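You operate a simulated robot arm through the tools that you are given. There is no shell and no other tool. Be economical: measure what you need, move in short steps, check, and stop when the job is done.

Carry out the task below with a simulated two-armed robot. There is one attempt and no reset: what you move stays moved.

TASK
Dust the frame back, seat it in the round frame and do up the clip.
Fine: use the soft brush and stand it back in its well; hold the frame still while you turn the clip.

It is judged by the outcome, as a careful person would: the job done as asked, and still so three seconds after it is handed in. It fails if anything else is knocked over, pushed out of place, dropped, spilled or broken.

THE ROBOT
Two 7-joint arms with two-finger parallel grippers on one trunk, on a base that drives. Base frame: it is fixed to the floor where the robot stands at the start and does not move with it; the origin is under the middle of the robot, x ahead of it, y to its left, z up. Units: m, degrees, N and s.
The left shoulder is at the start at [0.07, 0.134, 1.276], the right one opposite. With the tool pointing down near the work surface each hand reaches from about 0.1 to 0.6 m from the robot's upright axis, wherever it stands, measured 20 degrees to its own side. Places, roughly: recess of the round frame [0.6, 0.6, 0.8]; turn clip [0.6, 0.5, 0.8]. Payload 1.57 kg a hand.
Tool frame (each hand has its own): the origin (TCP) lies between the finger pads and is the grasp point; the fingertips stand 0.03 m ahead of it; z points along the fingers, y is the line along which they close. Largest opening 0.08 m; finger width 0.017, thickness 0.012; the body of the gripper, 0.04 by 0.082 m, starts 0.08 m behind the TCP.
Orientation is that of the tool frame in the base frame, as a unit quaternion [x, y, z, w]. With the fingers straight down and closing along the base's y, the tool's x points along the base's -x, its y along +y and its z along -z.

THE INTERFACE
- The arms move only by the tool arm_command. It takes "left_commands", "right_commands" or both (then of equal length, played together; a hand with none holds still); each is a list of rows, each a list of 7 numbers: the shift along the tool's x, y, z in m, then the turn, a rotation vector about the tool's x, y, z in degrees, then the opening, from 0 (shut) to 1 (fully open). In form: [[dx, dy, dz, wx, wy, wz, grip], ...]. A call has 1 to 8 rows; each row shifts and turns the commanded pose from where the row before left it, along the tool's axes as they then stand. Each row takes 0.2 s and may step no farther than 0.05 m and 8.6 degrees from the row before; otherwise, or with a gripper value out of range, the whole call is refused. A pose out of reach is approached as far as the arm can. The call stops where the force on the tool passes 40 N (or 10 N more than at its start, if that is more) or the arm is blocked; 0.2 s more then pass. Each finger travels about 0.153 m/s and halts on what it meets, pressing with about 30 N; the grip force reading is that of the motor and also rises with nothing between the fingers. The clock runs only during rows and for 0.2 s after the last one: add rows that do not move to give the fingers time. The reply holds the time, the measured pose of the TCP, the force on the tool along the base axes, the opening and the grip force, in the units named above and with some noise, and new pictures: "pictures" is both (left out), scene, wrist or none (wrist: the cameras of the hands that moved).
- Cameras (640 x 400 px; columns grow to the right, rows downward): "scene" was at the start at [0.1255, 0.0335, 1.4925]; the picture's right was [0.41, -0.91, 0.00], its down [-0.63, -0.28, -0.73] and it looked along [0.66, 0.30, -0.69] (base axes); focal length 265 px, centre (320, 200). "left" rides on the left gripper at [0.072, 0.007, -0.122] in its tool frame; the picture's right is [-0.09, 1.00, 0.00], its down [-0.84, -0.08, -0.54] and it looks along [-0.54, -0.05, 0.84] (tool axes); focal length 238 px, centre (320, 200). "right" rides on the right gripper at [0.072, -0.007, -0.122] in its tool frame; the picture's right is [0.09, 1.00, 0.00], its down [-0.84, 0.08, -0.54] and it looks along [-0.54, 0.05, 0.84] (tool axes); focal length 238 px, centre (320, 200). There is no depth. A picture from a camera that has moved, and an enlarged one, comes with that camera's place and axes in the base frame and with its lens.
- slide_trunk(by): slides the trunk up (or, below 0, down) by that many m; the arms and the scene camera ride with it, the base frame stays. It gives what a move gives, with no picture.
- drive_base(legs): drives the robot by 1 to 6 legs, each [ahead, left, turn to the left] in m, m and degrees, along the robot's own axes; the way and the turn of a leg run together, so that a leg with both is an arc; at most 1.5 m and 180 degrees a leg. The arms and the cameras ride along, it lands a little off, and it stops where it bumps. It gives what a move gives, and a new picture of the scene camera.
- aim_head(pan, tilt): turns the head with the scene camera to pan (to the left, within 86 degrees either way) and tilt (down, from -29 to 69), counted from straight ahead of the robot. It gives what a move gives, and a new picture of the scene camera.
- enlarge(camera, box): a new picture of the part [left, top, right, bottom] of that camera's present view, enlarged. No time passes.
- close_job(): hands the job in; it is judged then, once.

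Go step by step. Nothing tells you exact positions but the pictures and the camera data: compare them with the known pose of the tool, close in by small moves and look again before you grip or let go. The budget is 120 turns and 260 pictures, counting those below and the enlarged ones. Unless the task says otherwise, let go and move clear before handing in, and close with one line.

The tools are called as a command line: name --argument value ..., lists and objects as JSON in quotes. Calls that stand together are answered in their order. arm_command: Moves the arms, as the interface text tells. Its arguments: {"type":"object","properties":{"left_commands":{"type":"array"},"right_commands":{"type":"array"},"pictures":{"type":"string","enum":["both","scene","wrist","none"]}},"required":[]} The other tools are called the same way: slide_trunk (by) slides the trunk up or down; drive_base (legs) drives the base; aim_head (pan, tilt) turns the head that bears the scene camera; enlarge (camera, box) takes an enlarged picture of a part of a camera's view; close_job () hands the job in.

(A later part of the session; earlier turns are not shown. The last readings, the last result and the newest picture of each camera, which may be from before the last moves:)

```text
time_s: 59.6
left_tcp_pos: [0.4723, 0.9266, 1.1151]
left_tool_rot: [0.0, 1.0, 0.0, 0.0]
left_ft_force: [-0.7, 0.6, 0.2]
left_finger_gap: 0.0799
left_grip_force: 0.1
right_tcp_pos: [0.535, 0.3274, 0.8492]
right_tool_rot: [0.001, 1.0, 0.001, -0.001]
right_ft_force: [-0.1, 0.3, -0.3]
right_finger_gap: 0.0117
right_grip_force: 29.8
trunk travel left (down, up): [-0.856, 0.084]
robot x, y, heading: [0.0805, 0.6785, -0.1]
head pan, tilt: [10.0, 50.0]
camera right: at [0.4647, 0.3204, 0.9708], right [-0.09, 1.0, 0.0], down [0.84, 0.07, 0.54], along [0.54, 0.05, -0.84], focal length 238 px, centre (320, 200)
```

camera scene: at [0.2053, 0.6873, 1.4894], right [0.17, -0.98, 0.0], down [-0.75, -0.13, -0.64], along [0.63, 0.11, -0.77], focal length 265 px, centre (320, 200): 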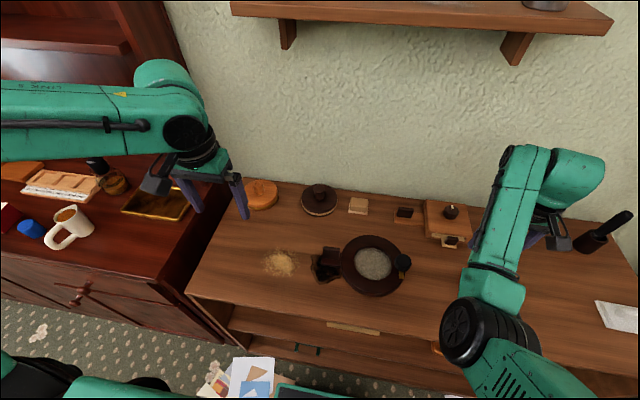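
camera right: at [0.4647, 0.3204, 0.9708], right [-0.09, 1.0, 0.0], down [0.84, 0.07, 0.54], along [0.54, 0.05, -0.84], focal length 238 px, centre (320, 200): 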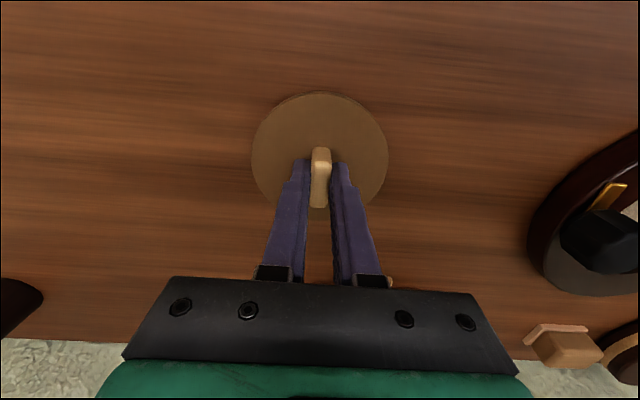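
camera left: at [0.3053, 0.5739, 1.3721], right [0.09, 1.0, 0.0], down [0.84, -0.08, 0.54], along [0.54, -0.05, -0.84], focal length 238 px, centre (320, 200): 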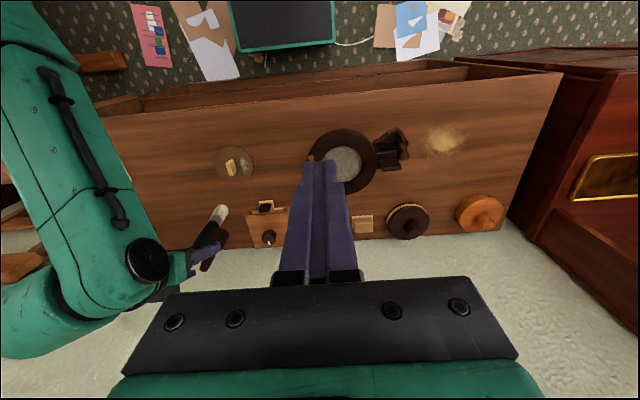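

Gripped. Lift and carry over toward the frame.

arm_command --right_commands '[[0, 0, -0.05, 0, 0, 0, 0], [0, 0, -0.05, 0, 0, 0, 0], [-0.003, 0.045, 0, 0, 0, 0, 0], [-0.003, 0.045, 0, 0, 0, 0, 0], [-0.003, 0.045, 0, 0, 0, 0, 0], [-0.003, 0.045, 0, 0, 0, 0, 0], [-0.003, 0.045, 0, 0, 0, 0, 0], [-0.003, 0.02, 0, 0, 0, 0, 0]]'

```text
time_s: 61.5
left_tcp_pos: [0.4737, 0.9259, 1.1142]
left_tool_rot: [0.0, 1.0, 0.0, 0.0]
left_ft_force: [0.3, -1.1, 0.1]
left_finger_gap: 0.0799
left_grip_force: 0.0
right_tcp_pos: [0.5614, 0.505, 0.9481]
right_tool_rot: [0.033, 0.998, -0.062, 0.006]
right_ft_force: [-0.5, 0.4, -1.1]
right_finger_gap: 0.0118
right_grip_force: 29.3
trunk travel left (down, up): [-0.856, 0.084]
robot x, y, heading: [0.0772, 0.6805, 0.0]
head pan, tilt: [10.0, 50.0]
stopped in row 8 (right hand): the arm was blocked; the commanded pose is now the measured one
camera scene: at [0.2052, 0.6913, 1.4893], right [0.17, -0.98, 0.0], down [-0.75, -0.13, -0.64], along [0.63, 0.11, -0.77], focal length 265 px, centre (320, 200)
camera right: at [0.4902, 0.5181, 1.0685], right [-0.03, 0.99, -0.12], down [0.84, 0.09, 0.54], along [0.55, -0.09, -0.83], focal length 238 px, centre (320, 200)
```

scene: 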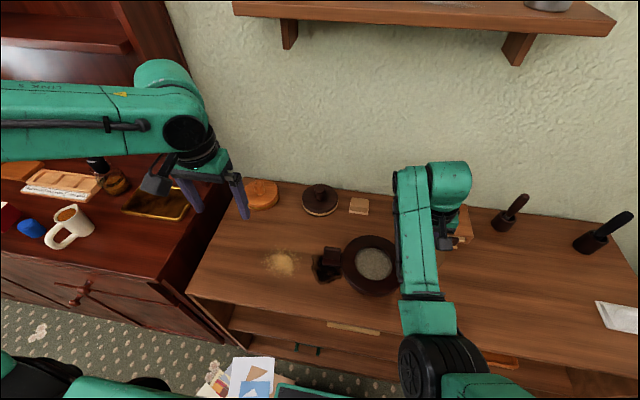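
right: 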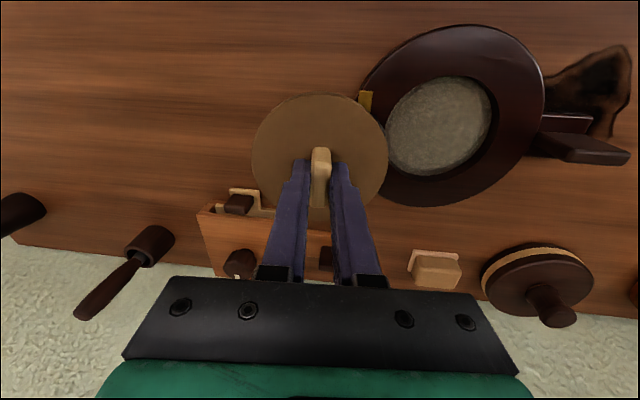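

The right arm is limited inward because its elbow sits in front of the chest. I'll pull the left hand in, drive left 0.12 m and straighten the right hand there.

arm_command --left_commands '[[0, -0.035, 0, 0, 0, 0, 1], [0, -0.035, 0, 0, 0, 0, 1], [0, -0.035, 0, 0, 0, 0, 1], [0, -0.03, 0, 0, 0, 0, 1], [0, 0, 0, 0, 0, 0, 1]]' --pictures "none"

drive_base --legs '[[0.0, 0.13, 0]]'

```text
time_s: 62.7
left_tcp_pos: [0.4741, 0.7941, 1.1152]
left_tool_rot: [0.0, 1.0, 0.0, 0.001]
left_ft_force: [-0.2, 0.3, -0.2]
left_finger_gap: 0.0801
left_grip_force: 0.2
right_tcp_pos: [0.5619, 0.5045, 0.9482]
right_tool_rot: [0.033, 0.998, -0.061, 0.006]
right_ft_force: [0.1, -0.2, -1.1]
right_finger_gap: 0.012
right_grip_force: 29.6
trunk travel left (down, up): [-0.856, 0.084]
robot x, y, heading: [0.0824, 0.677, 0.1]
head pan, tilt: [10.0, 50.0]
```

```text
time_s: 64.0
left_tcp_pos: [0.4719, 0.9222, 1.115]
left_tool_rot: [0.0, 1.0, 0.001, 0.0]
left_ft_force: [-0.8, -0.1, -0.1]
left_finger_gap: 0.0801
left_grip_force: 0.0
right_tcp_pos: [0.5619, 0.6334, 0.9482]
right_tool_rot: [0.031, 0.998, -0.061, 0.005]
right_ft_force: [0.0, -0.5, 0.0]
right_finger_gap: 0.0118
right_grip_force: 30.0
trunk travel left (down, up): [-0.856, 0.084]
robot x, y, heading: [0.0785, 0.8103, 0.4]
head pan, tilt: [10.0, 50.0]
camera scene: at [0.2052, 0.8188, 1.4894], right [0.17, -0.98, 0.0], down [-0.75, -0.13, -0.64], along [0.63, 0.11, -0.77], focal length 265 px, centre (320, 200)
```

scene: 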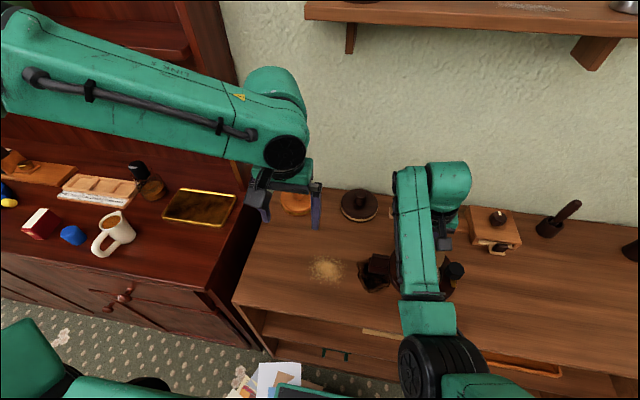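

arm_command --right_commands '[[0.004, -0.03, 0, 0, 0, 0, 0], [0, 0, 0, -7.0, 0.6, -3.7, 0], [0, 0, 0, 0, 0, 0, 0], [0, 0, 0, 0, 0, 0, 0]]' --pictures "wrist"

```text
time_s: 65.0
left_tcp_pos: [0.4732, 0.9243, 1.1155]
left_tool_rot: [0.0, 1.0, 0.0, 0.0]
left_ft_force: [-0.7, -0.1, 0.3]
left_finger_gap: 0.0802
left_grip_force: 0.1
right_tcp_pos: [0.5562, 0.6064, 0.9525]
right_tool_rot: [0.001, 1.0, 0.0, 0.001]
right_ft_force: [0.4, 0.6, 0.3]
right_finger_gap: 0.0118
right_grip_force: 29.0
trunk travel left (down, up): [-0.856, 0.084]
robot x, y, heading: [0.0808, 0.8058, 0.2]
head pan, tilt: [10.0, 50.0]
camera right: at [0.485, 0.6006, 1.0728], right [-0.09, 1.0, 0.0], down [0.84, 0.08, 0.54], along [0.54, 0.05, -0.84], focal length 238 px, centre (320, 200)
```

right: 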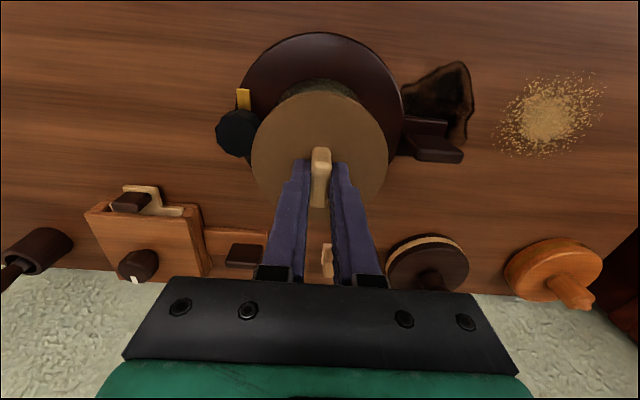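

The hand is vertical and nearly centred. I'll zoom in to check the frame centre against the disc.

enlarge --camera "right" --box '[200, 20, 480, 220]'

enlarge --camera "scene" --box '[340, 220, 500, 320]'

enlarge --camera "left" --box '[0, 0, 320, 300]'

```text
2.00 times, centred on (340, 120) of right
camera zoom: at [0.485, 0.6006, 1.0728], right [-0.09, 1.0, 0.0], down [0.84, 0.08, 0.54], along [0.54, 0.05, -0.84], focal length 477 px, centre (280, 360)
```

zoom: 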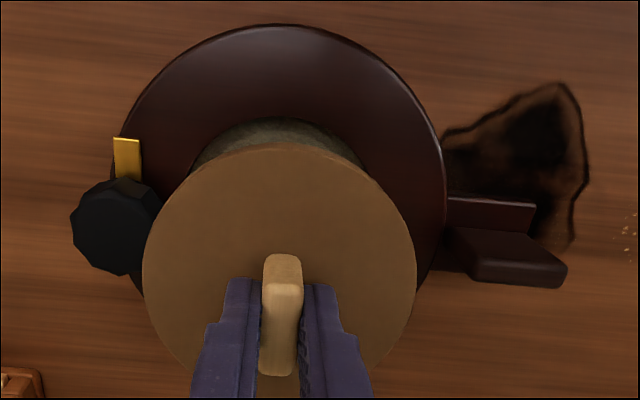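

```text
4.00 times, centred on (420, 270) of scene
camera zoom: at [0.205, 0.8211, 1.4894], right [0.18, -0.98, 0.0], down [-0.75, -0.13, -0.64], along [0.63, 0.11, -0.77], focal length 1060 px, centre (-80, -80)
```

zoom: 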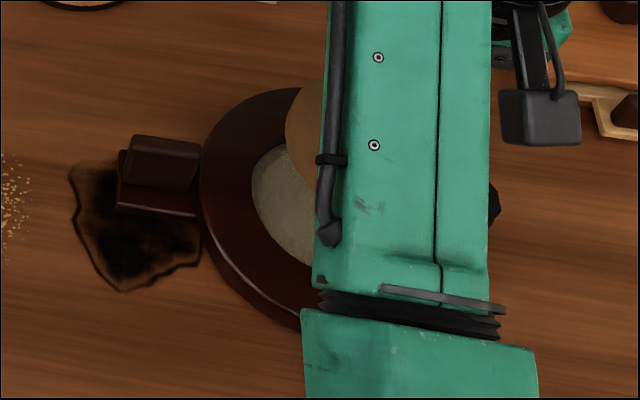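

```text
1.33 times, centred on (160, 150) of left
camera zoom: at [0.4011, 0.9304, 1.2364], right [0.09, 1.0, 0.0], down [0.84, -0.08, 0.54], along [0.54, -0.05, -0.84], focal length 318 px, centre (533, 267)
```

zoom: 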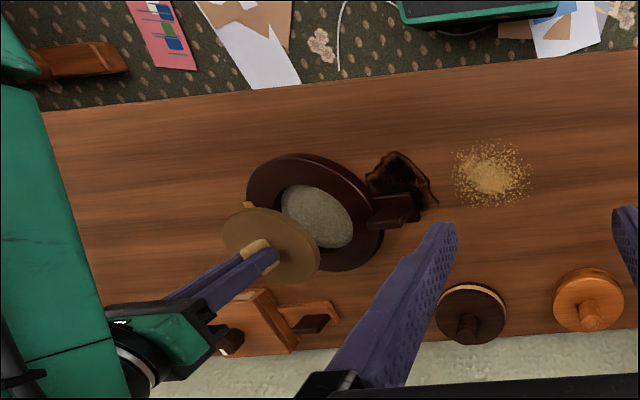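

Frame centre comes out at about [0.557, 0.605]. I'll nudge 2 mm and descend to just above the rim.

arm_command --right_commands '[[-0.002, -0.001, 0.034, 0, 0, 0, 0], [0, 0, 0.03, 0, 0, 0, 0], [0, 0, 0, 0, 0, 0, 0]]' --pictures "none"

enlarge --camera "right" --box '[200, 60, 480, 260]'

enlarge --camera "left" --box '[80, 80, 240, 220]'

```text
time_s: 65.8
left_tcp_pos: [0.4732, 0.9251, 1.1163]
left_tool_rot: [0.0, 1.0, 0.0, 0.0]
left_ft_force: [1.2, 0.1, 0.0]
left_finger_gap: 0.08
left_grip_force: 0.1
right_tcp_pos: [0.5569, 0.6055, 0.8876]
right_tool_rot: [0.0, 1.0, -0.001, 0.0]
right_ft_force: [0.6, 0.6, -0.8]
right_finger_gap: 0.0119
right_grip_force: 28.8
trunk travel left (down, up): [-0.856, 0.084]
robot x, y, heading: [0.0796, 0.807, -0.0]
head pan, tilt: [10.0, 50.0]
```

```text
2.00 times, centred on (340, 160) of right
camera zoom: at [0.4863, 0.5995, 1.0085], right [-0.09, 1.0, 0.0], down [0.84, 0.08, 0.54], along [0.54, 0.05, -0.84], focal length 477 px, centre (280, 280)
```

zoom: 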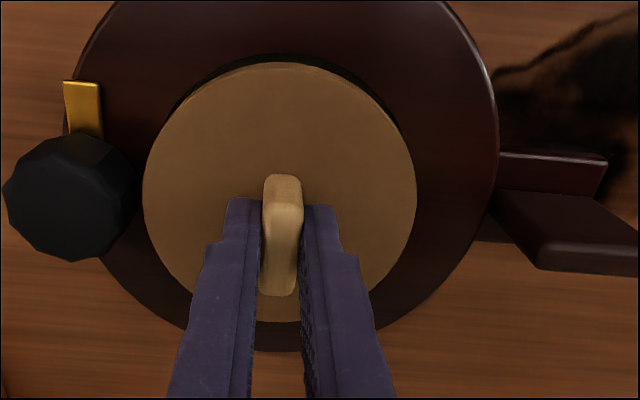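

```text
2.86 times, centred on (160, 150) of left
camera zoom: at [0.4011, 0.9308, 1.2363], right [0.09, 1.0, 0.0], down [0.84, -0.08, 0.54], along [0.54, -0.05, -0.84], focal length 681 px, centre (777, 343)
```

zoom: 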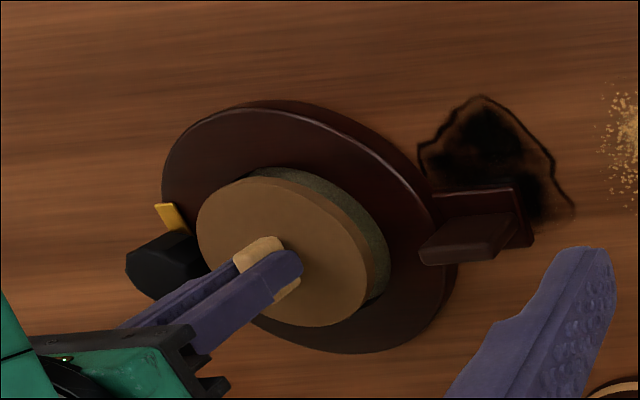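

Centred over the recess. Lower gently.

arm_command --right_commands '[[0, 0.001, 0.008, 0, 0, 0, 0], [0, 0, 0.006, 0, 0, 0, 0], [0, 0, 0.005, 0, 0, 0, 0], [0, 0, 0, 0, 0, 0, 0]]' --pictures "none"

enlarge --camera "right" --box '[200, 60, 480, 260]'

enlarge --camera "left" --box '[80, 80, 240, 220]'

```text
time_s: 66.8
left_tcp_pos: [0.4729, 0.9237, 1.1147]
left_tool_rot: [0.0, 1.0, 0.0, 0.0]
left_ft_force: [-1.0, 0.5, -0.2]
left_finger_gap: 0.0798
left_grip_force: 0.1
right_tcp_pos: [0.5585, 0.6055, 0.8673]
right_tool_rot: [0.0, 1.0, -0.001, 0.0]
right_ft_force: [0.1, -0.4, -0.5]
right_finger_gap: 0.0122
right_grip_force: 29.4
trunk travel left (down, up): [-0.856, 0.084]
robot x, y, heading: [0.077, 0.8118, 0.1]
head pan, tilt: [10.0, 50.0]
```

```text
2.00 times, centred on (340, 160) of right
camera zoom: at [0.4871, 0.6001, 0.9894], right [-0.09, 1.0, 0.0], down [0.84, 0.08, 0.54], along [0.54, 0.05, -0.84], focal length 477 px, centre (280, 280)
```

zoom: 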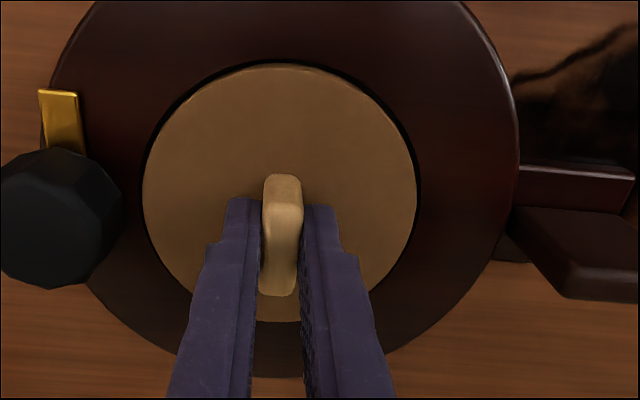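

```text
2.86 times, centred on (160, 150) of left
camera zoom: at [0.4013, 0.9307, 1.2363], right [0.09, 1.0, 0.0], down [0.84, -0.08, 0.54], along [0.54, -0.05, -0.84], focal length 681 px, centre (777, 343)
```

zoom: 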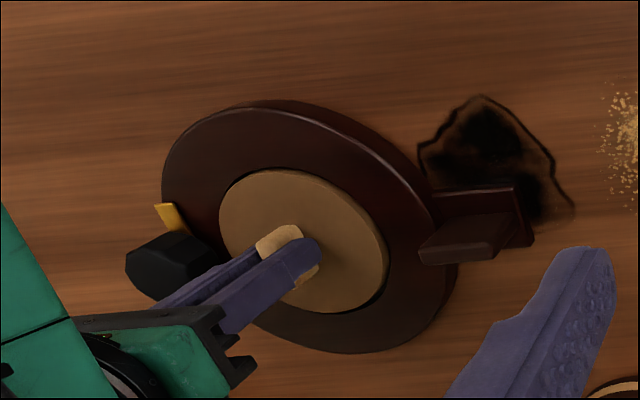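

It's entering the recess cleanly. I'll keep lowering until it touches the seat.

arm_command --right_commands '[[0, 0, 0.003, 0, 0, 0, 0], [0, 0, 0.002, 0, 0, 0, 0], [0, 0, 0, 0, 0, 0, 0]]' --pictures "none"

enlarge --camera "left" --box '[80, 80, 240, 220]'

```text
time_s: 67.6
left_tcp_pos: [0.4727, 0.9239, 1.1153]
left_tool_rot: [0.0, 1.0, -0.001, 0.0]
left_ft_force: [-0.2, -0.4, -0.2]
left_finger_gap: 0.0798
left_grip_force: 0.1
right_tcp_pos: [0.5586, 0.6056, 0.8646]
right_tool_rot: [0.001, 1.0, -0.001, 0.001]
right_ft_force: [-0.1, 0.2, -1.2]
right_finger_gap: 0.012
right_grip_force: 29.1
trunk travel left (down, up): [-0.856, 0.084]
robot x, y, heading: [0.0789, 0.804, 0.2]
head pan, tilt: [10.0, 50.0]
```

```text
2.86 times, centred on (160, 150) of left
camera zoom: at [0.4012, 0.9307, 1.2363], right [0.09, 1.0, 0.0], down [0.84, -0.08, 0.54], along [0.54, -0.05, -0.84], focal length 681 px, centre (777, 343)
```

zoom: 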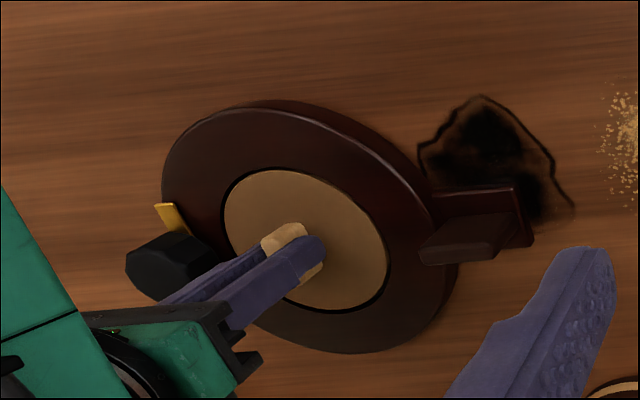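

arm_command --right_commands '[[0, 0, 0.002, 0, 0, 0, 0], [0, 0, 0.002, 0, 0, 0, 0], [0, 0, 0, 0, 0, 0, 0]]' --pictures "none"

enlarge --camera "left" --box '[80, 80, 240, 220]'

```text
time_s: 68.4
left_tcp_pos: [0.4709, 0.9239, 1.1151]
left_tool_rot: [0.0, 1.0, 0.0, 0.0]
left_ft_force: [0.5, -0.3, -1.6]
left_finger_gap: 0.0801
left_grip_force: 0.1
right_tcp_pos: [0.5575, 0.6066, 0.8621]
right_tool_rot: [0.0, 1.0, -0.002, 0.002]
right_ft_force: [0.5, 0.2, 10.2]
right_finger_gap: 0.0118
right_grip_force: 29.5
trunk travel left (down, up): [-0.856, 0.084]
robot x, y, heading: [0.0813, 0.8088, 0.3]
head pan, tilt: [10.0, 50.0]
```

```text
2.86 times, centred on (160, 150) of left
camera zoom: at [0.3998, 0.9312, 1.2368], right [0.09, 1.0, 0.0], down [0.84, -0.08, 0.54], along [0.54, -0.05, -0.84], focal length 681 px, centre (777, 343)
```

zoom: 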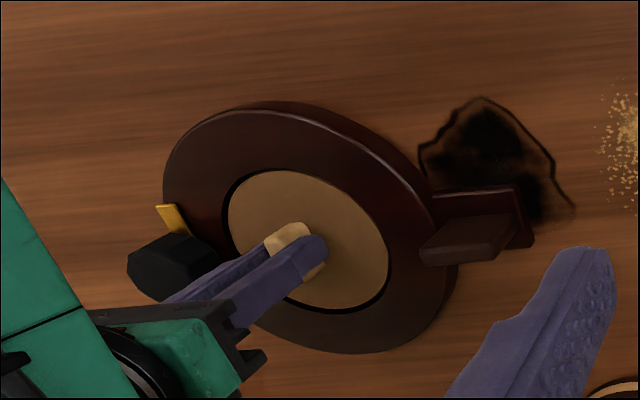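

Seat contact at 10 N. I'll release and rise straight up.

arm_command --right_commands '[[0, 0, -0.001, 0, 0, 0, 0.1], [0, 0, 0, 0, 0, 0, 0.3], [0, 0, 0, 0, 0, 0, 0.4], [0, 0, -0.03, 0, 0, 0, 0.4], [0, 0, -0.04, 0, 0, 0, 0.6], [0, 0, -0.04, 0, 0, 0, 1], [0, 0, 0, 0, 0, 0, 1]]' --pictures "wrist"

enlarge --camera "left" --box '[80, 80, 240, 220]'

```text
time_s: 70.0
left_tcp_pos: [0.4729, 0.9251, 1.1132]
left_tool_rot: [-0.001, 1.0, 0.0, 0.0]
left_ft_force: [0.0, 0.4, 0.0]
left_finger_gap: 0.0802
left_grip_force: 0.0
right_tcp_pos: [0.5569, 0.603, 0.9737]
right_tool_rot: [0.0, 1.0, -0.001, 0.0]
right_ft_force: [-0.5, 0.0, -0.1]
right_finger_gap: 0.08
right_grip_force: 0.0
trunk travel left (down, up): [-0.856, 0.084]
robot x, y, heading: [0.0786, 0.8056, 0.2]
head pan, tilt: [10.0, 50.0]
camera right: at [0.4863, 0.597, 1.0944], right [-0.09, 1.0, 0.0], down [0.84, 0.08, 0.54], along [0.54, 0.05, -0.84], focal length 238 px, centre (320, 200)
```

right: 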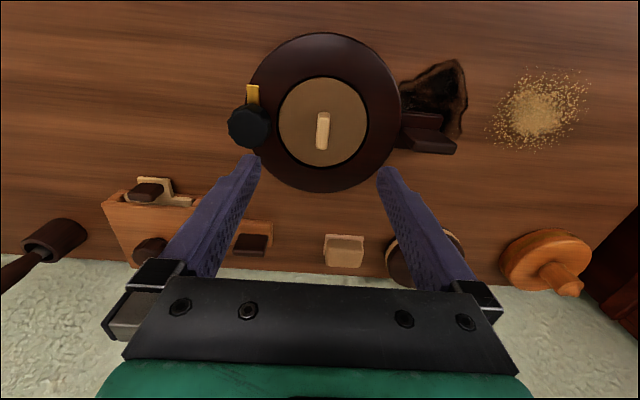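

```text
2.86 times, centred on (160, 150) of left
camera zoom: at [0.4014, 0.9311, 1.2362], right [0.09, 1.0, 0.0], down [0.84, -0.08, 0.54], along [0.54, -0.05, -0.84], focal length 681 px, centre (777, 343)
```

zoom: 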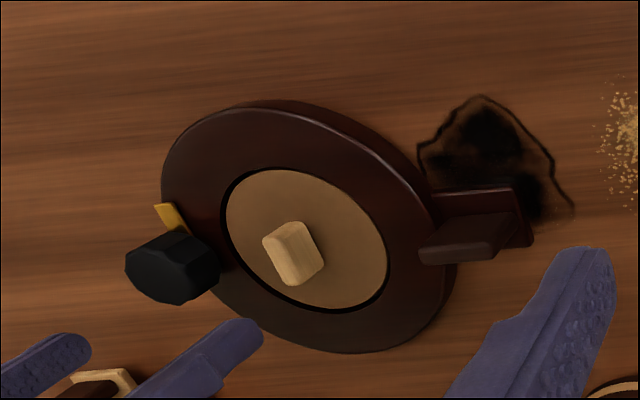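

The back is seated. I'll drive right 0.08 m, which puts the right hand roughly over the clip, and turn the left hand to close along x.

drive_base --legs '[[0.0, -0.085, 0]]'

arm_command --left_commands '[[0, -0.01, 0, 0, 0, 8.2, 1], [0, 0, 0, 0, 0, 8.2, 1], [0, 0, 0, 0, 0, 8.2, 1], [0, 0, 0, 0, 0, 8.2, 1], [0, 0, 0, 0, 0, 8.2, 1], [0, 0, 0, 0, 0, 8.2, 1], [0, 0, 0, 0, 0, 8.2, 1], [0, 0, 0, 0, 0, 8.2, 1]]' --pictures "none"

arm_command --left_commands '[[0, 0, 0, 0, 0, 8.2, 1], [0, 0, 0, 0, 0, 8.2, 1], [0, 0, 0, 0, 0, 8.0, 1], [0, 0, 0, 0, 0, 0, 1]]'

```text
time_s: 71.1
left_tcp_pos: [0.473, 0.8438, 1.1145]
left_tool_rot: [-0.001, 1.0, -0.002, 0.0]
left_ft_force: [1.1, -0.3, -0.1]
left_finger_gap: 0.0799
left_grip_force: 0.1
right_tcp_pos: [0.5583, 0.5226, 0.9743]
right_tool_rot: [-0.001, 1.0, -0.003, 0.0]
right_ft_force: [0.9, 0.1, -0.7]
right_finger_gap: 0.0799
right_grip_force: 0.1
trunk travel left (down, up): [-0.856, 0.084]
robot x, y, heading: [0.0754, 0.7247, 0.2]
head pan, tilt: [10.0, 50.0]
camera scene: at [0.2051, 0.7432, 1.4893], right [0.18, -0.98, 0.0], down [-0.75, -0.14, -0.64], along [0.63, 0.11, -0.77], focal length 265 px, centre (320, 200)
```

scene: 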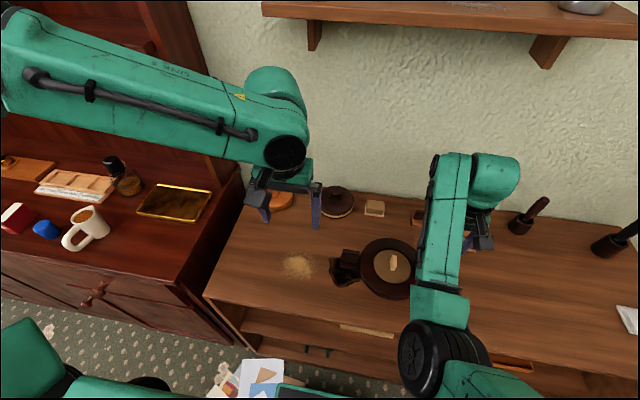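

```text
time_s: 72.9
left_tcp_pos: [0.4735, 0.8297, 1.1147]
left_tool_rot: [0.542, 0.84, -0.001, 0.0]
left_ft_force: [-0.3, -0.5, 0.1]
left_finger_gap: 0.0799
left_grip_force: 0.0
right_tcp_pos: [0.5573, 0.5188, 0.9724]
right_tool_rot: [-0.001, 1.0, -0.001, 0.0]
right_ft_force: [0.1, 0.5, -0.4]
right_finger_gap: 0.08
right_grip_force: 0.1
trunk travel left (down, up): [-0.856, 0.084]
robot x, y, heading: [0.0819, 0.7258, 0.0]
head pan, tilt: [10.0, 50.0]
```

```text
time_s: 73.9
left_tcp_pos: [0.4728, 0.8298, 1.1146]
left_tool_rot: [0.707, 0.707, 0.0, 0.0]
left_ft_force: [0.2, 0.2, 0.8]
left_finger_gap: 0.08
left_grip_force: 0.1
right_tcp_pos: [0.5578, 0.5194, 0.9726]
right_tool_rot: [-0.001, 1.0, -0.001, 0.0]
right_ft_force: [0.3, -0.9, -0.1]
right_finger_gap: 0.08
right_grip_force: 0.1
trunk travel left (down, up): [-0.856, 0.084]
robot x, y, heading: [0.0795, 0.7244, 0.1]
head pan, tilt: [10.0, 50.0]
camera scene: at [0.2051, 0.7376, 1.4893], right [0.18, -0.98, 0.0], down [-0.75, -0.13, -0.64], along [0.63, 0.11, -0.77], focal length 265 px, centre (320, 200)
camera left: at [0.4798, 0.9024, 1.2359], right [1.0, -0.09, 0.0], down [-0.08, -0.84, 0.54], along [-0.05, -0.54, -0.84], focal length 238 px, centre (320, 200)
```

scene: 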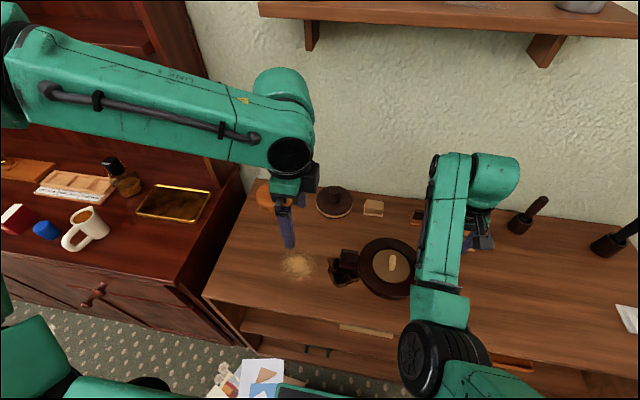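
left: 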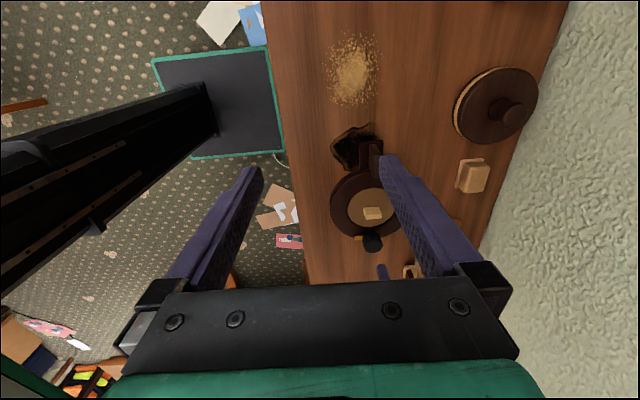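

The left hand now closes along x. I'll bring it above the lug.

arm_command --left_commands '[[-0.015, 0.0174, 0.033, 0, 0, 0, 1], [-0.015, 0.0174, 0.033, 0, 0, 0, 1], [-0.015, 0.0174, 0.033, 0, 0, 0, 1], [-0.015, 0.0174, 0.033, 0, 0, 0, 1], [-0.015, 0.0174, 0.033, 0, 0, 0, 1], [0, 0, 0, 0, 0, 0, 1]]'

```text
time_s: 75.3
left_tcp_pos: [0.5081, 0.8338, 0.9973]
left_tool_rot: [0.707, 0.707, 0.001, 0.0]
left_ft_force: [0.0, 0.2, 0.4]
left_finger_gap: 0.0799
left_grip_force: 0.0
left hand out of reach, approached as far as the arm can: row 2, 3, 4, 5
right_tcp_pos: [0.5563, 0.519, 0.9734]
right_tool_rot: [0.0, 1.0, -0.001, 0.0]
right_ft_force: [0.6, 0.7, 0.2]
right_finger_gap: 0.0799
right_grip_force: 0.1
trunk travel left (down, up): [-0.856, 0.084]
robot x, y, heading: [0.0774, 0.7241, 0.0]
head pan, tilt: [10.0, 50.0]
camera scene: at [0.2045, 0.7376, 1.4894], right [0.18, -0.98, 0.0], down [-0.75, -0.13, -0.64], along [0.63, 0.11, -0.77], focal length 265 px, centre (320, 200)
camera left: at [0.5154, 0.9053, 1.1186], right [1.0, -0.09, 0.0], down [-0.08, -0.84, 0.54], along [-0.05, -0.54, -0.84], focal length 238 px, centre (320, 200)
```

scene: 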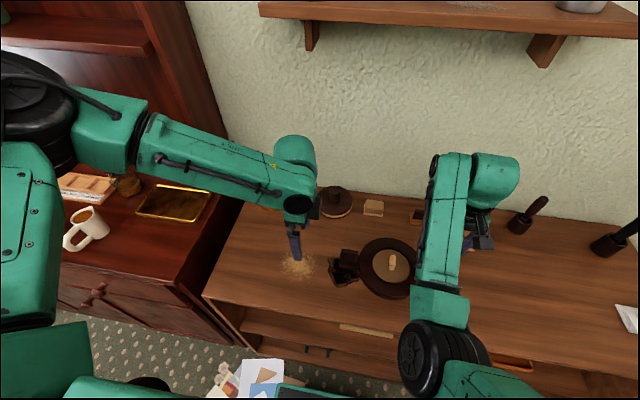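
left: 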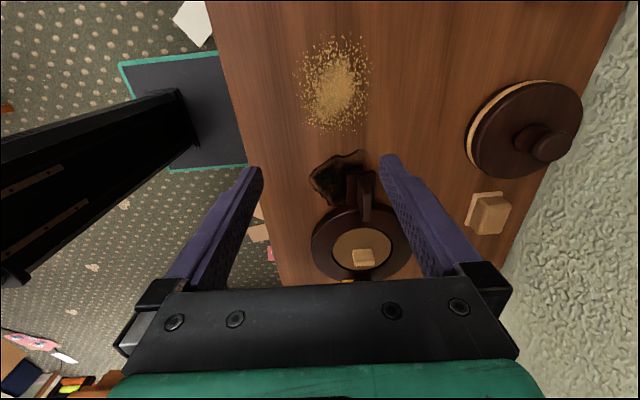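

The left arm can't come further in with the hand vertical. I'll tilt it 42° so the fingers point inward and down, which keeps the wrist further out while still closing along x on the lug plate.

arm_command --left_commands '[[0.04, -0.02, -0.022, 0, 0, 0, 1], [0.04, -0.02, -0.022, 0, 0, 0, 1], [0, 0, 0, 0, -8.5, 0, 1], [0, 0, 0, 0, -8.5, 0, 1], [0, 0, 0, 0, -8.5, 0, 1], [0, 0, 0, 0, -8.5, 0, 1], [0, 0, 0, 0, -8.5, 0, 1], [0, 0, 0, 0, 0, 0, 1]]'

```text
time_s: 77.1
left_tcp_pos: [0.4671, 0.9117, 1.0407]
left_tool_rot: [0.658, 0.659, -0.256, 0.257]
left_ft_force: [0.4, -0.2, -0.7]
left_finger_gap: 0.0802
left_grip_force: 0.0
right_tcp_pos: [0.5559, 0.5179, 0.9733]
right_tool_rot: [-0.001, 1.0, -0.001, 0.0]
right_ft_force: [-0.9, 0.1, -0.6]
right_finger_gap: 0.0801
right_grip_force: 0.0
trunk travel left (down, up): [-0.856, 0.084]
robot x, y, heading: [0.0824, 0.724, 0.1]
head pan, tilt: [10.0, 50.0]
camera scene: at [0.2048, 0.7374, 1.4894], right [0.18, -0.98, 0.0], down [-0.75, -0.13, -0.64], along [0.63, 0.11, -0.77], focal length 265 px, centre (320, 200)
camera left: at [0.4742, 1.0473, 1.0812], right [1.0, -0.07, 0.06], down [-0.08, -0.25, 0.97], along [-0.05, -0.97, -0.25], focal length 238 px, centre (320, 200)
```

scene: 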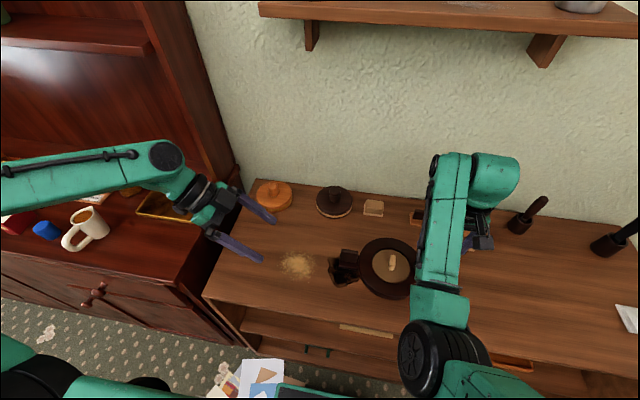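
left: 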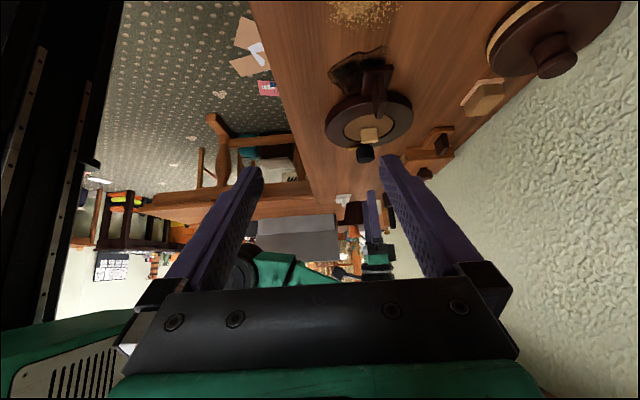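

Now approach the lug along the tilted axis.

arm_command --left_commands '[[-0.003, 0.0186, 0.0357, 0, 0, 0, 1], [-0.003, 0.0186, 0.0357, 0, 0, 0, 1], [-0.003, 0.0186, 0.0357, 0, 0, 0, 1], [-0.003, 0.0186, 0.0357, 0, 0, 0, 1], [-0.003, 0.0186, 0.0357, 0, 0, 0, 1], [0, 0, 0, 0, 0, 0, 1]]'

```text
time_s: 78.5
left_tcp_pos: [0.5186, 0.7999, 0.9796]
left_tool_rot: [0.658, 0.66, -0.254, 0.257]
left_ft_force: [-0.3, -0.8, 0.7]
left_finger_gap: 0.0802
left_grip_force: 0.0
left hand out of reach, approached as far as the arm can: row 3, 4, 5
right_tcp_pos: [0.5579, 0.5193, 0.9734]
right_tool_rot: [-0.001, 1.0, 0.0, 0.0]
right_ft_force: [0.2, -1.1, 0.7]
right_finger_gap: 0.0801
right_grip_force: 0.1
trunk travel left (down, up): [-0.856, 0.084]
robot x, y, heading: [0.08, 0.7253, 0.1]
head pan, tilt: [10.0, 50.0]
camera scene: at [0.2055, 0.7376, 1.4893], right [0.18, -0.98, 0.0], down [-0.75, -0.13, -0.64], along [0.63, 0.11, -0.77], focal length 265 px, centre (320, 200)
camera left: at [0.5251, 0.9363, 1.0212], right [1.0, -0.06, 0.06], down [-0.08, -0.25, 0.96], along [-0.05, -0.96, -0.26], focal length 238 px, centre (320, 200)
```

scene: 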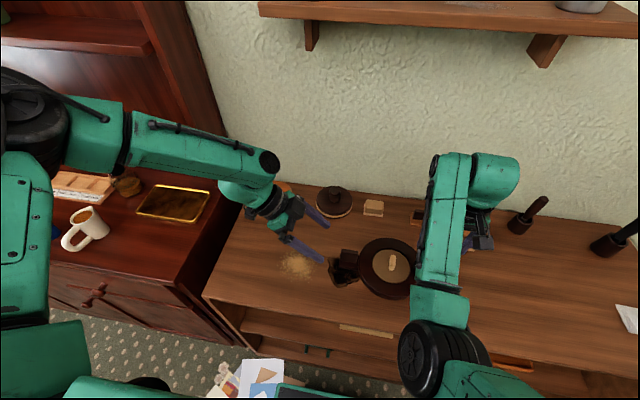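
left: 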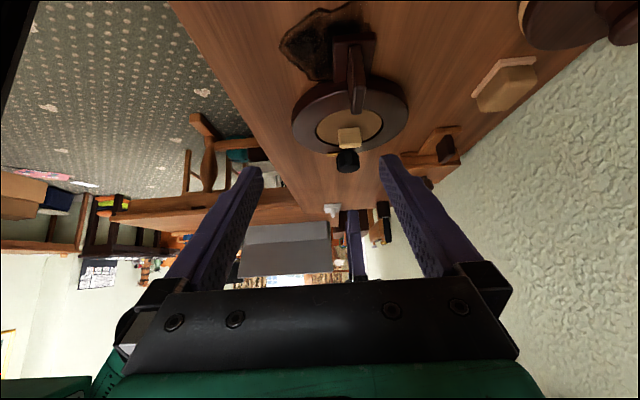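

It's still posture-limited. I'll try getting low and forward further out on the left first, then come inward.

arm_command --left_commands '[[0.0246, 0, -0.0225, 0, 0, 0, 1], [0.0246, 0, -0.0225, 0, 0, 0, 1], [0.0246, 0, -0.0225, 0, 0, 0, 1], [0, 0, 0, 0, 0, 0, 1], [0, 0, 0, 0, 0, 0, 1]]'

```text
time_s: 79.7
left_tcp_pos: [0.5193, 0.9013, 0.9823]
left_tool_rot: [0.658, 0.659, -0.257, 0.257]
left_ft_force: [0.8, -0.2, -0.4]
left_finger_gap: 0.0799
left_grip_force: 0.1
right_tcp_pos: [0.5579, 0.5192, 0.9726]
right_tool_rot: [-0.001, 1.0, -0.001, 0.0]
right_ft_force: [0.1, 0.4, 0.3]
right_finger_gap: 0.0799
right_grip_force: 0.0
trunk travel left (down, up): [-0.856, 0.084]
robot x, y, heading: [0.0805, 0.7214, -0.1]
head pan, tilt: [10.0, 50.0]
camera scene: at [0.2052, 0.7375, 1.4893], right [0.18, -0.98, 0.0], down [-0.75, -0.13, -0.64], along [0.63, 0.11, -0.77], focal length 265 px, centre (320, 200)
camera left: at [0.5265, 1.0368, 1.0229], right [1.0, -0.07, 0.06], down [-0.08, -0.25, 0.96], along [-0.05, -0.97, -0.26], focal length 238 px, centre (320, 200)
```

scene: 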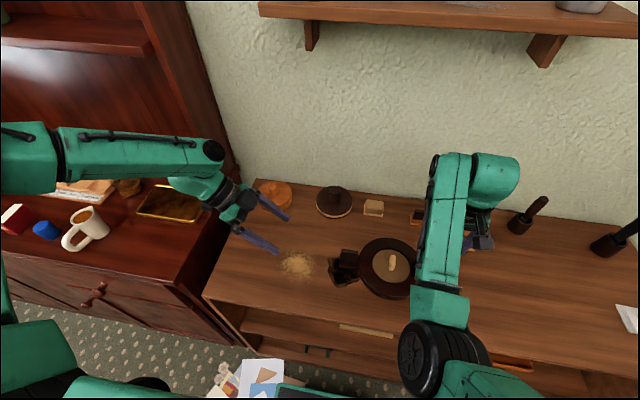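
left: 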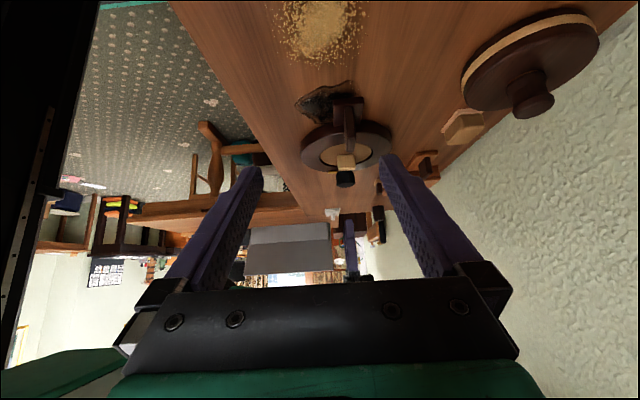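

arm_command --left_commands '[[0.018, 0.0135, 0.0197, 0, 0, 0, 1], [0.018, 0.0135, 0.0197, 0, 0, 0, 1], [0.018, 0.0135, 0.0197, 0, 0, 0, 1], [0, 0, 0, 0, 0, 0, 1]]' --pictures "none"

arm_command --left_commands '[[-0.0221, 0, 0.0203, 0, 0, 0, 1], [-0.0221, 0, 0.0203, 0, 0, 0, 1], [-0.0221, 0, 0.0203, 0, 0, 0, 1], [0, 0, 0, 0, 0, 0, 1]]' --pictures "scene"

```text
time_s: 80.7
left_tcp_pos: [0.5215, 0.9007, 0.9692]
left_tool_rot: [0.658, 0.66, -0.255, 0.257]
left_ft_force: [-0.2, 1.7, 0.0]
left_finger_gap: 0.0798
left_grip_force: 0.1
left hand out of reach, approached as far as the arm can: row 1, 2, 3
right_tcp_pos: [0.5583, 0.5187, 0.9733]
right_tool_rot: [-0.001, 1.0, 0.0, 0.0]
right_ft_force: [0.1, 0.6, -0.4]
right_finger_gap: 0.0799
right_grip_force: 0.0
trunk travel left (down, up): [-0.856, 0.084]
robot x, y, heading: [0.0793, 0.7254, 0.2]
head pan, tilt: [10.0, 50.0]
```

```text
time_s: 81.7
left_tcp_pos: [0.5157, 0.8139, 0.9767]
left_tool_rot: [0.658, 0.661, -0.254, 0.256]
left_ft_force: [0.9, -0.7, -0.4]
left_finger_gap: 0.0802
left_grip_force: 0.1
left hand out of reach, approached as far as the arm can: row 2, 3
right_tcp_pos: [0.5568, 0.5187, 0.9732]
right_tool_rot: [0.0, 1.0, -0.001, 0.0]
right_ft_force: [0.3, 0.5, 0.0]
right_finger_gap: 0.0801
right_grip_force: 0.1
trunk travel left (down, up): [-0.856, 0.084]
robot x, y, heading: [0.0798, 0.7271, 0.1]
head pan, tilt: [10.0, 50.0]
camera scene: at [0.2051, 0.738, 1.4893], right [0.18, -0.98, 0.0], down [-0.75, -0.13, -0.64], along [0.63, 0.11, -0.77], focal length 265 px, centre (320, 200)
```

scene: 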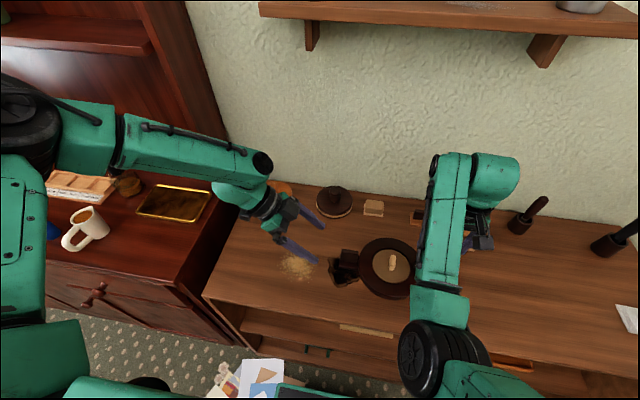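

With closing along y I could instead hold the lug plate by its ends (about 45 mm wide), and that wrist yaw came further in earlier. I'll un-tilt and turn the left hand back.

arm_command --left_commands '[[0.03, 0, -0.045, 0, 0, 0, 1], [0, 0, -0.03, 0, 8.5, 0, 1], [0, 0, 0, 0, 8.5, 0, 1], [0, 0, 0, 0, 8.5, 0, 1], [0, 0, 0, 0, 8.5, 0, 1], [0, 0, 0, 0, 8.5, 0, 1], [0, 0, 0, 0, 0, -8.2, 1], [0, 0, 0, 0, 0, -8.2, 1]]' --pictures "none"

arm_command --left_commands '[[0, 0, 0, 0, 0, -8.2, 1], [0, 0, 0, 0, 0, -8.2, 1], [0, 0, 0, 0, 0, -8.2, 1], [0, 0, 0, 0, 0, -8.2, 1], [0, 0, 0, 0, 0, -8.2, 1], [0, 0, 0, 0, 0, -8.2, 1], [0, 0, 0, 0, 0, -8.2, 1], [0, 0, 0, 0, 0, -8.2, 1]]' --pictures "none"

```text
refused: row 1 steps farther than a row can; nothing moved
```

```text
time_s: 83.5
left_tcp_pos: [0.5159, 0.8124, 0.9767]
left_tool_rot: [0.195, 0.912, -0.354, 0.076]
left_ft_force: [0.2, 0.2, -0.1]
left_finger_gap: 0.0799
left_grip_force: 0.1
right_tcp_pos: [0.5573, 0.5199, 0.9734]
right_tool_rot: [-0.001, 1.0, 0.0, 0.0]
right_ft_force: [-0.6, 0.8, 0.0]
right_finger_gap: 0.0801
right_grip_force: 0.0
trunk travel left (down, up): [-0.856, 0.084]
robot x, y, heading: [0.078, 0.7279, 0.1]
head pan, tilt: [10.0, 50.0]
```

The first call was refused, so the hand yawed while tilted. I'll rotate directly to vertical.

arm_command --left_commands '[[0, 0, 0, -6.98, 1.5, -3.84, 1], [0, 0, 0, -6.98, 1.5, -3.84, 1], [0, 0, 0, -6.98, 1.5, -3.84, 1], [0, 0, 0, -6.98, 1.5, -3.84, 1], [0, 0, 0, -6.98, 1.5, -3.84, 1], [0, 0, 0, -6.98, 1.5, -3.84, 1], [0, 0, 0, 0, 0, 0, 1]]' --pictures "wrist"

```text
time_s: 85.1
left_tcp_pos: [0.5024, 0.8321, 0.9913]
left_tool_rot: [0.0, 1.0, 0.001, 0.002]
left_ft_force: [-0.6, -0.4, 0.2]
left_finger_gap: 0.0798
left_grip_force: 0.1
left hand out of reach, approached as far as the arm can: row 5, 6
right_tcp_pos: [0.5567, 0.5188, 0.9729]
right_tool_rot: [-0.001, 1.0, -0.001, -0.001]
right_ft_force: [0.0, 0.2, -0.3]
right_finger_gap: 0.0802
right_grip_force: 0.1
trunk travel left (down, up): [-0.856, 0.084]
robot x, y, heading: [0.0803, 0.7256, 0.4]
head pan, tilt: [10.0, 50.0]
camera left: at [0.4307, 0.8389, 1.1124], right [0.09, 1.0, 0.0], down [0.83, -0.08, 0.54], along [0.54, -0.05, -0.84], focal length 238 px, centre (320, 200)
```

left: 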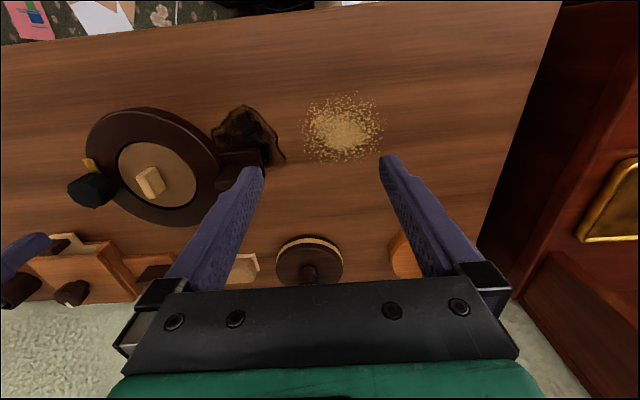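

The limit is the wrist bend rather than yaw. The right arm managed such poses with a forward tilt, so I'll tilt the left hand 34° forward and come in over the lug.

arm_command --left_commands '[[0, 0, 0, 0, -8.5, 0, 0.85], [0, 0, 0, 0, -8.5, 0, 0.85], [0, 0, 0, 0, -8.5, 0, 0.85], [0, 0, 0, 0, -8.5, 0, 0.85], [-0.002, -0.039, 0.012, 0, 0, 0, 0.85], [-0.002, -0.039, 0.012, 0, 0, 0, 0.85], [-0.002, -0.039, 0.012, 0, 0, 0, 0.85], [0, 0, 0, 0, 0, 0, 0.85]]'

```text
time_s: 86.9
left_tcp_pos: [0.5134, 0.7989, 1.0205]
left_tool_rot: [0.0, 0.956, 0.0, 0.293]
left_ft_force: [0.4, -0.6, 0.4]
left_finger_gap: 0.068
left_grip_force: 0.1
left hand out of reach, approached as far as the arm can: row 5, 6, 7
right_tcp_pos: [0.5573, 0.5194, 0.9733]
right_tool_rot: [-0.001, 1.0, 0.0, 0.0]
right_ft_force: [0.1, -0.7, -0.1]
right_finger_gap: 0.08
right_grip_force: 0.0
trunk travel left (down, up): [-0.856, 0.084]
robot x, y, heading: [0.0799, 0.7296, 0.4]
head pan, tilt: [10.0, 50.0]
camera scene: at [0.2054, 0.7372, 1.4893], right [0.18, -0.98, 0.0], down [-0.75, -0.13, -0.64], along [0.63, 0.11, -0.77], focal length 265 px, centre (320, 200)
camera left: at [0.3859, 0.8049, 1.0797], right [0.08, 1.0, 0.05], down [0.39, -0.08, 0.92], along [0.92, -0.05, -0.39], focal length 238 px, centre (320, 200)
```

scene: 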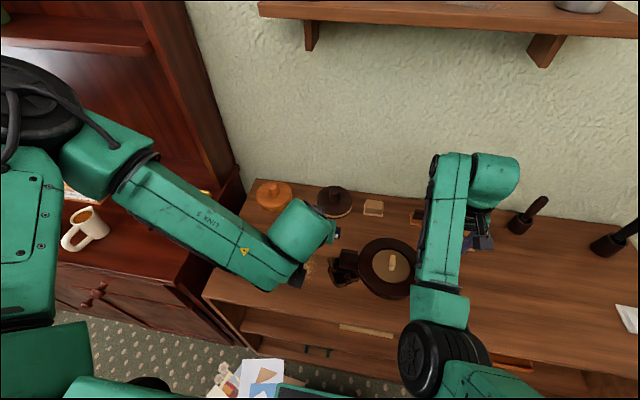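
left: 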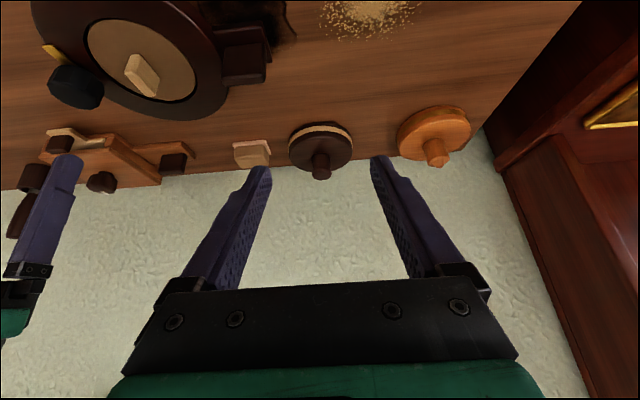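

I'll try to change the left elbow posture by going up, then stretching forward.

arm_command --left_commands '[[-0.0224, 0.02, -0.033, 0, 0, 0, 0.85], [-0.0224, 0.02, -0.033, 0, 0, 0, 0.85], [-0.033, 0, 0.0224, 0, 0, 0, 0.85], [-0.033, 0, 0.0224, 0, 0, 0, 0.85], [-0.033, 0, 0.0224, 0, 0, 0, 0.85], [0, 0, 0, 0, 0, 0, 0.85]]' --pictures "scene"

```text
time_s: 88.3
left_tcp_pos: [0.6378, 0.8325, 1.0908]
left_tool_rot: [0.001, 0.956, 0.0, 0.294]
left_ft_force: [0.0, -0.7, -0.3]
left_finger_gap: 0.0678
left_grip_force: 0.1
left hand out of reach, approached as far as the arm can: row 2
right_tcp_pos: [0.5573, 0.5198, 0.9728]
right_tool_rot: [-0.001, 1.0, 0.0, -0.001]
right_ft_force: [0.0, -0.5, -0.2]
right_finger_gap: 0.0801
right_grip_force: 0.1
trunk travel left (down, up): [-0.856, 0.084]
robot x, y, heading: [0.0775, 0.7288, 0.3]
head pan, tilt: [10.0, 50.0]
camera scene: at [0.2053, 0.7379, 1.4893], right [0.18, -0.98, 0.0], down [-0.75, -0.14, -0.64], along [0.63, 0.11, -0.77], focal length 265 px, centre (320, 200)
```

scene: 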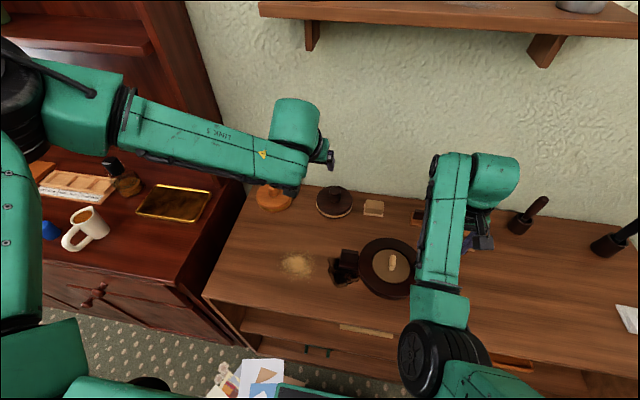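

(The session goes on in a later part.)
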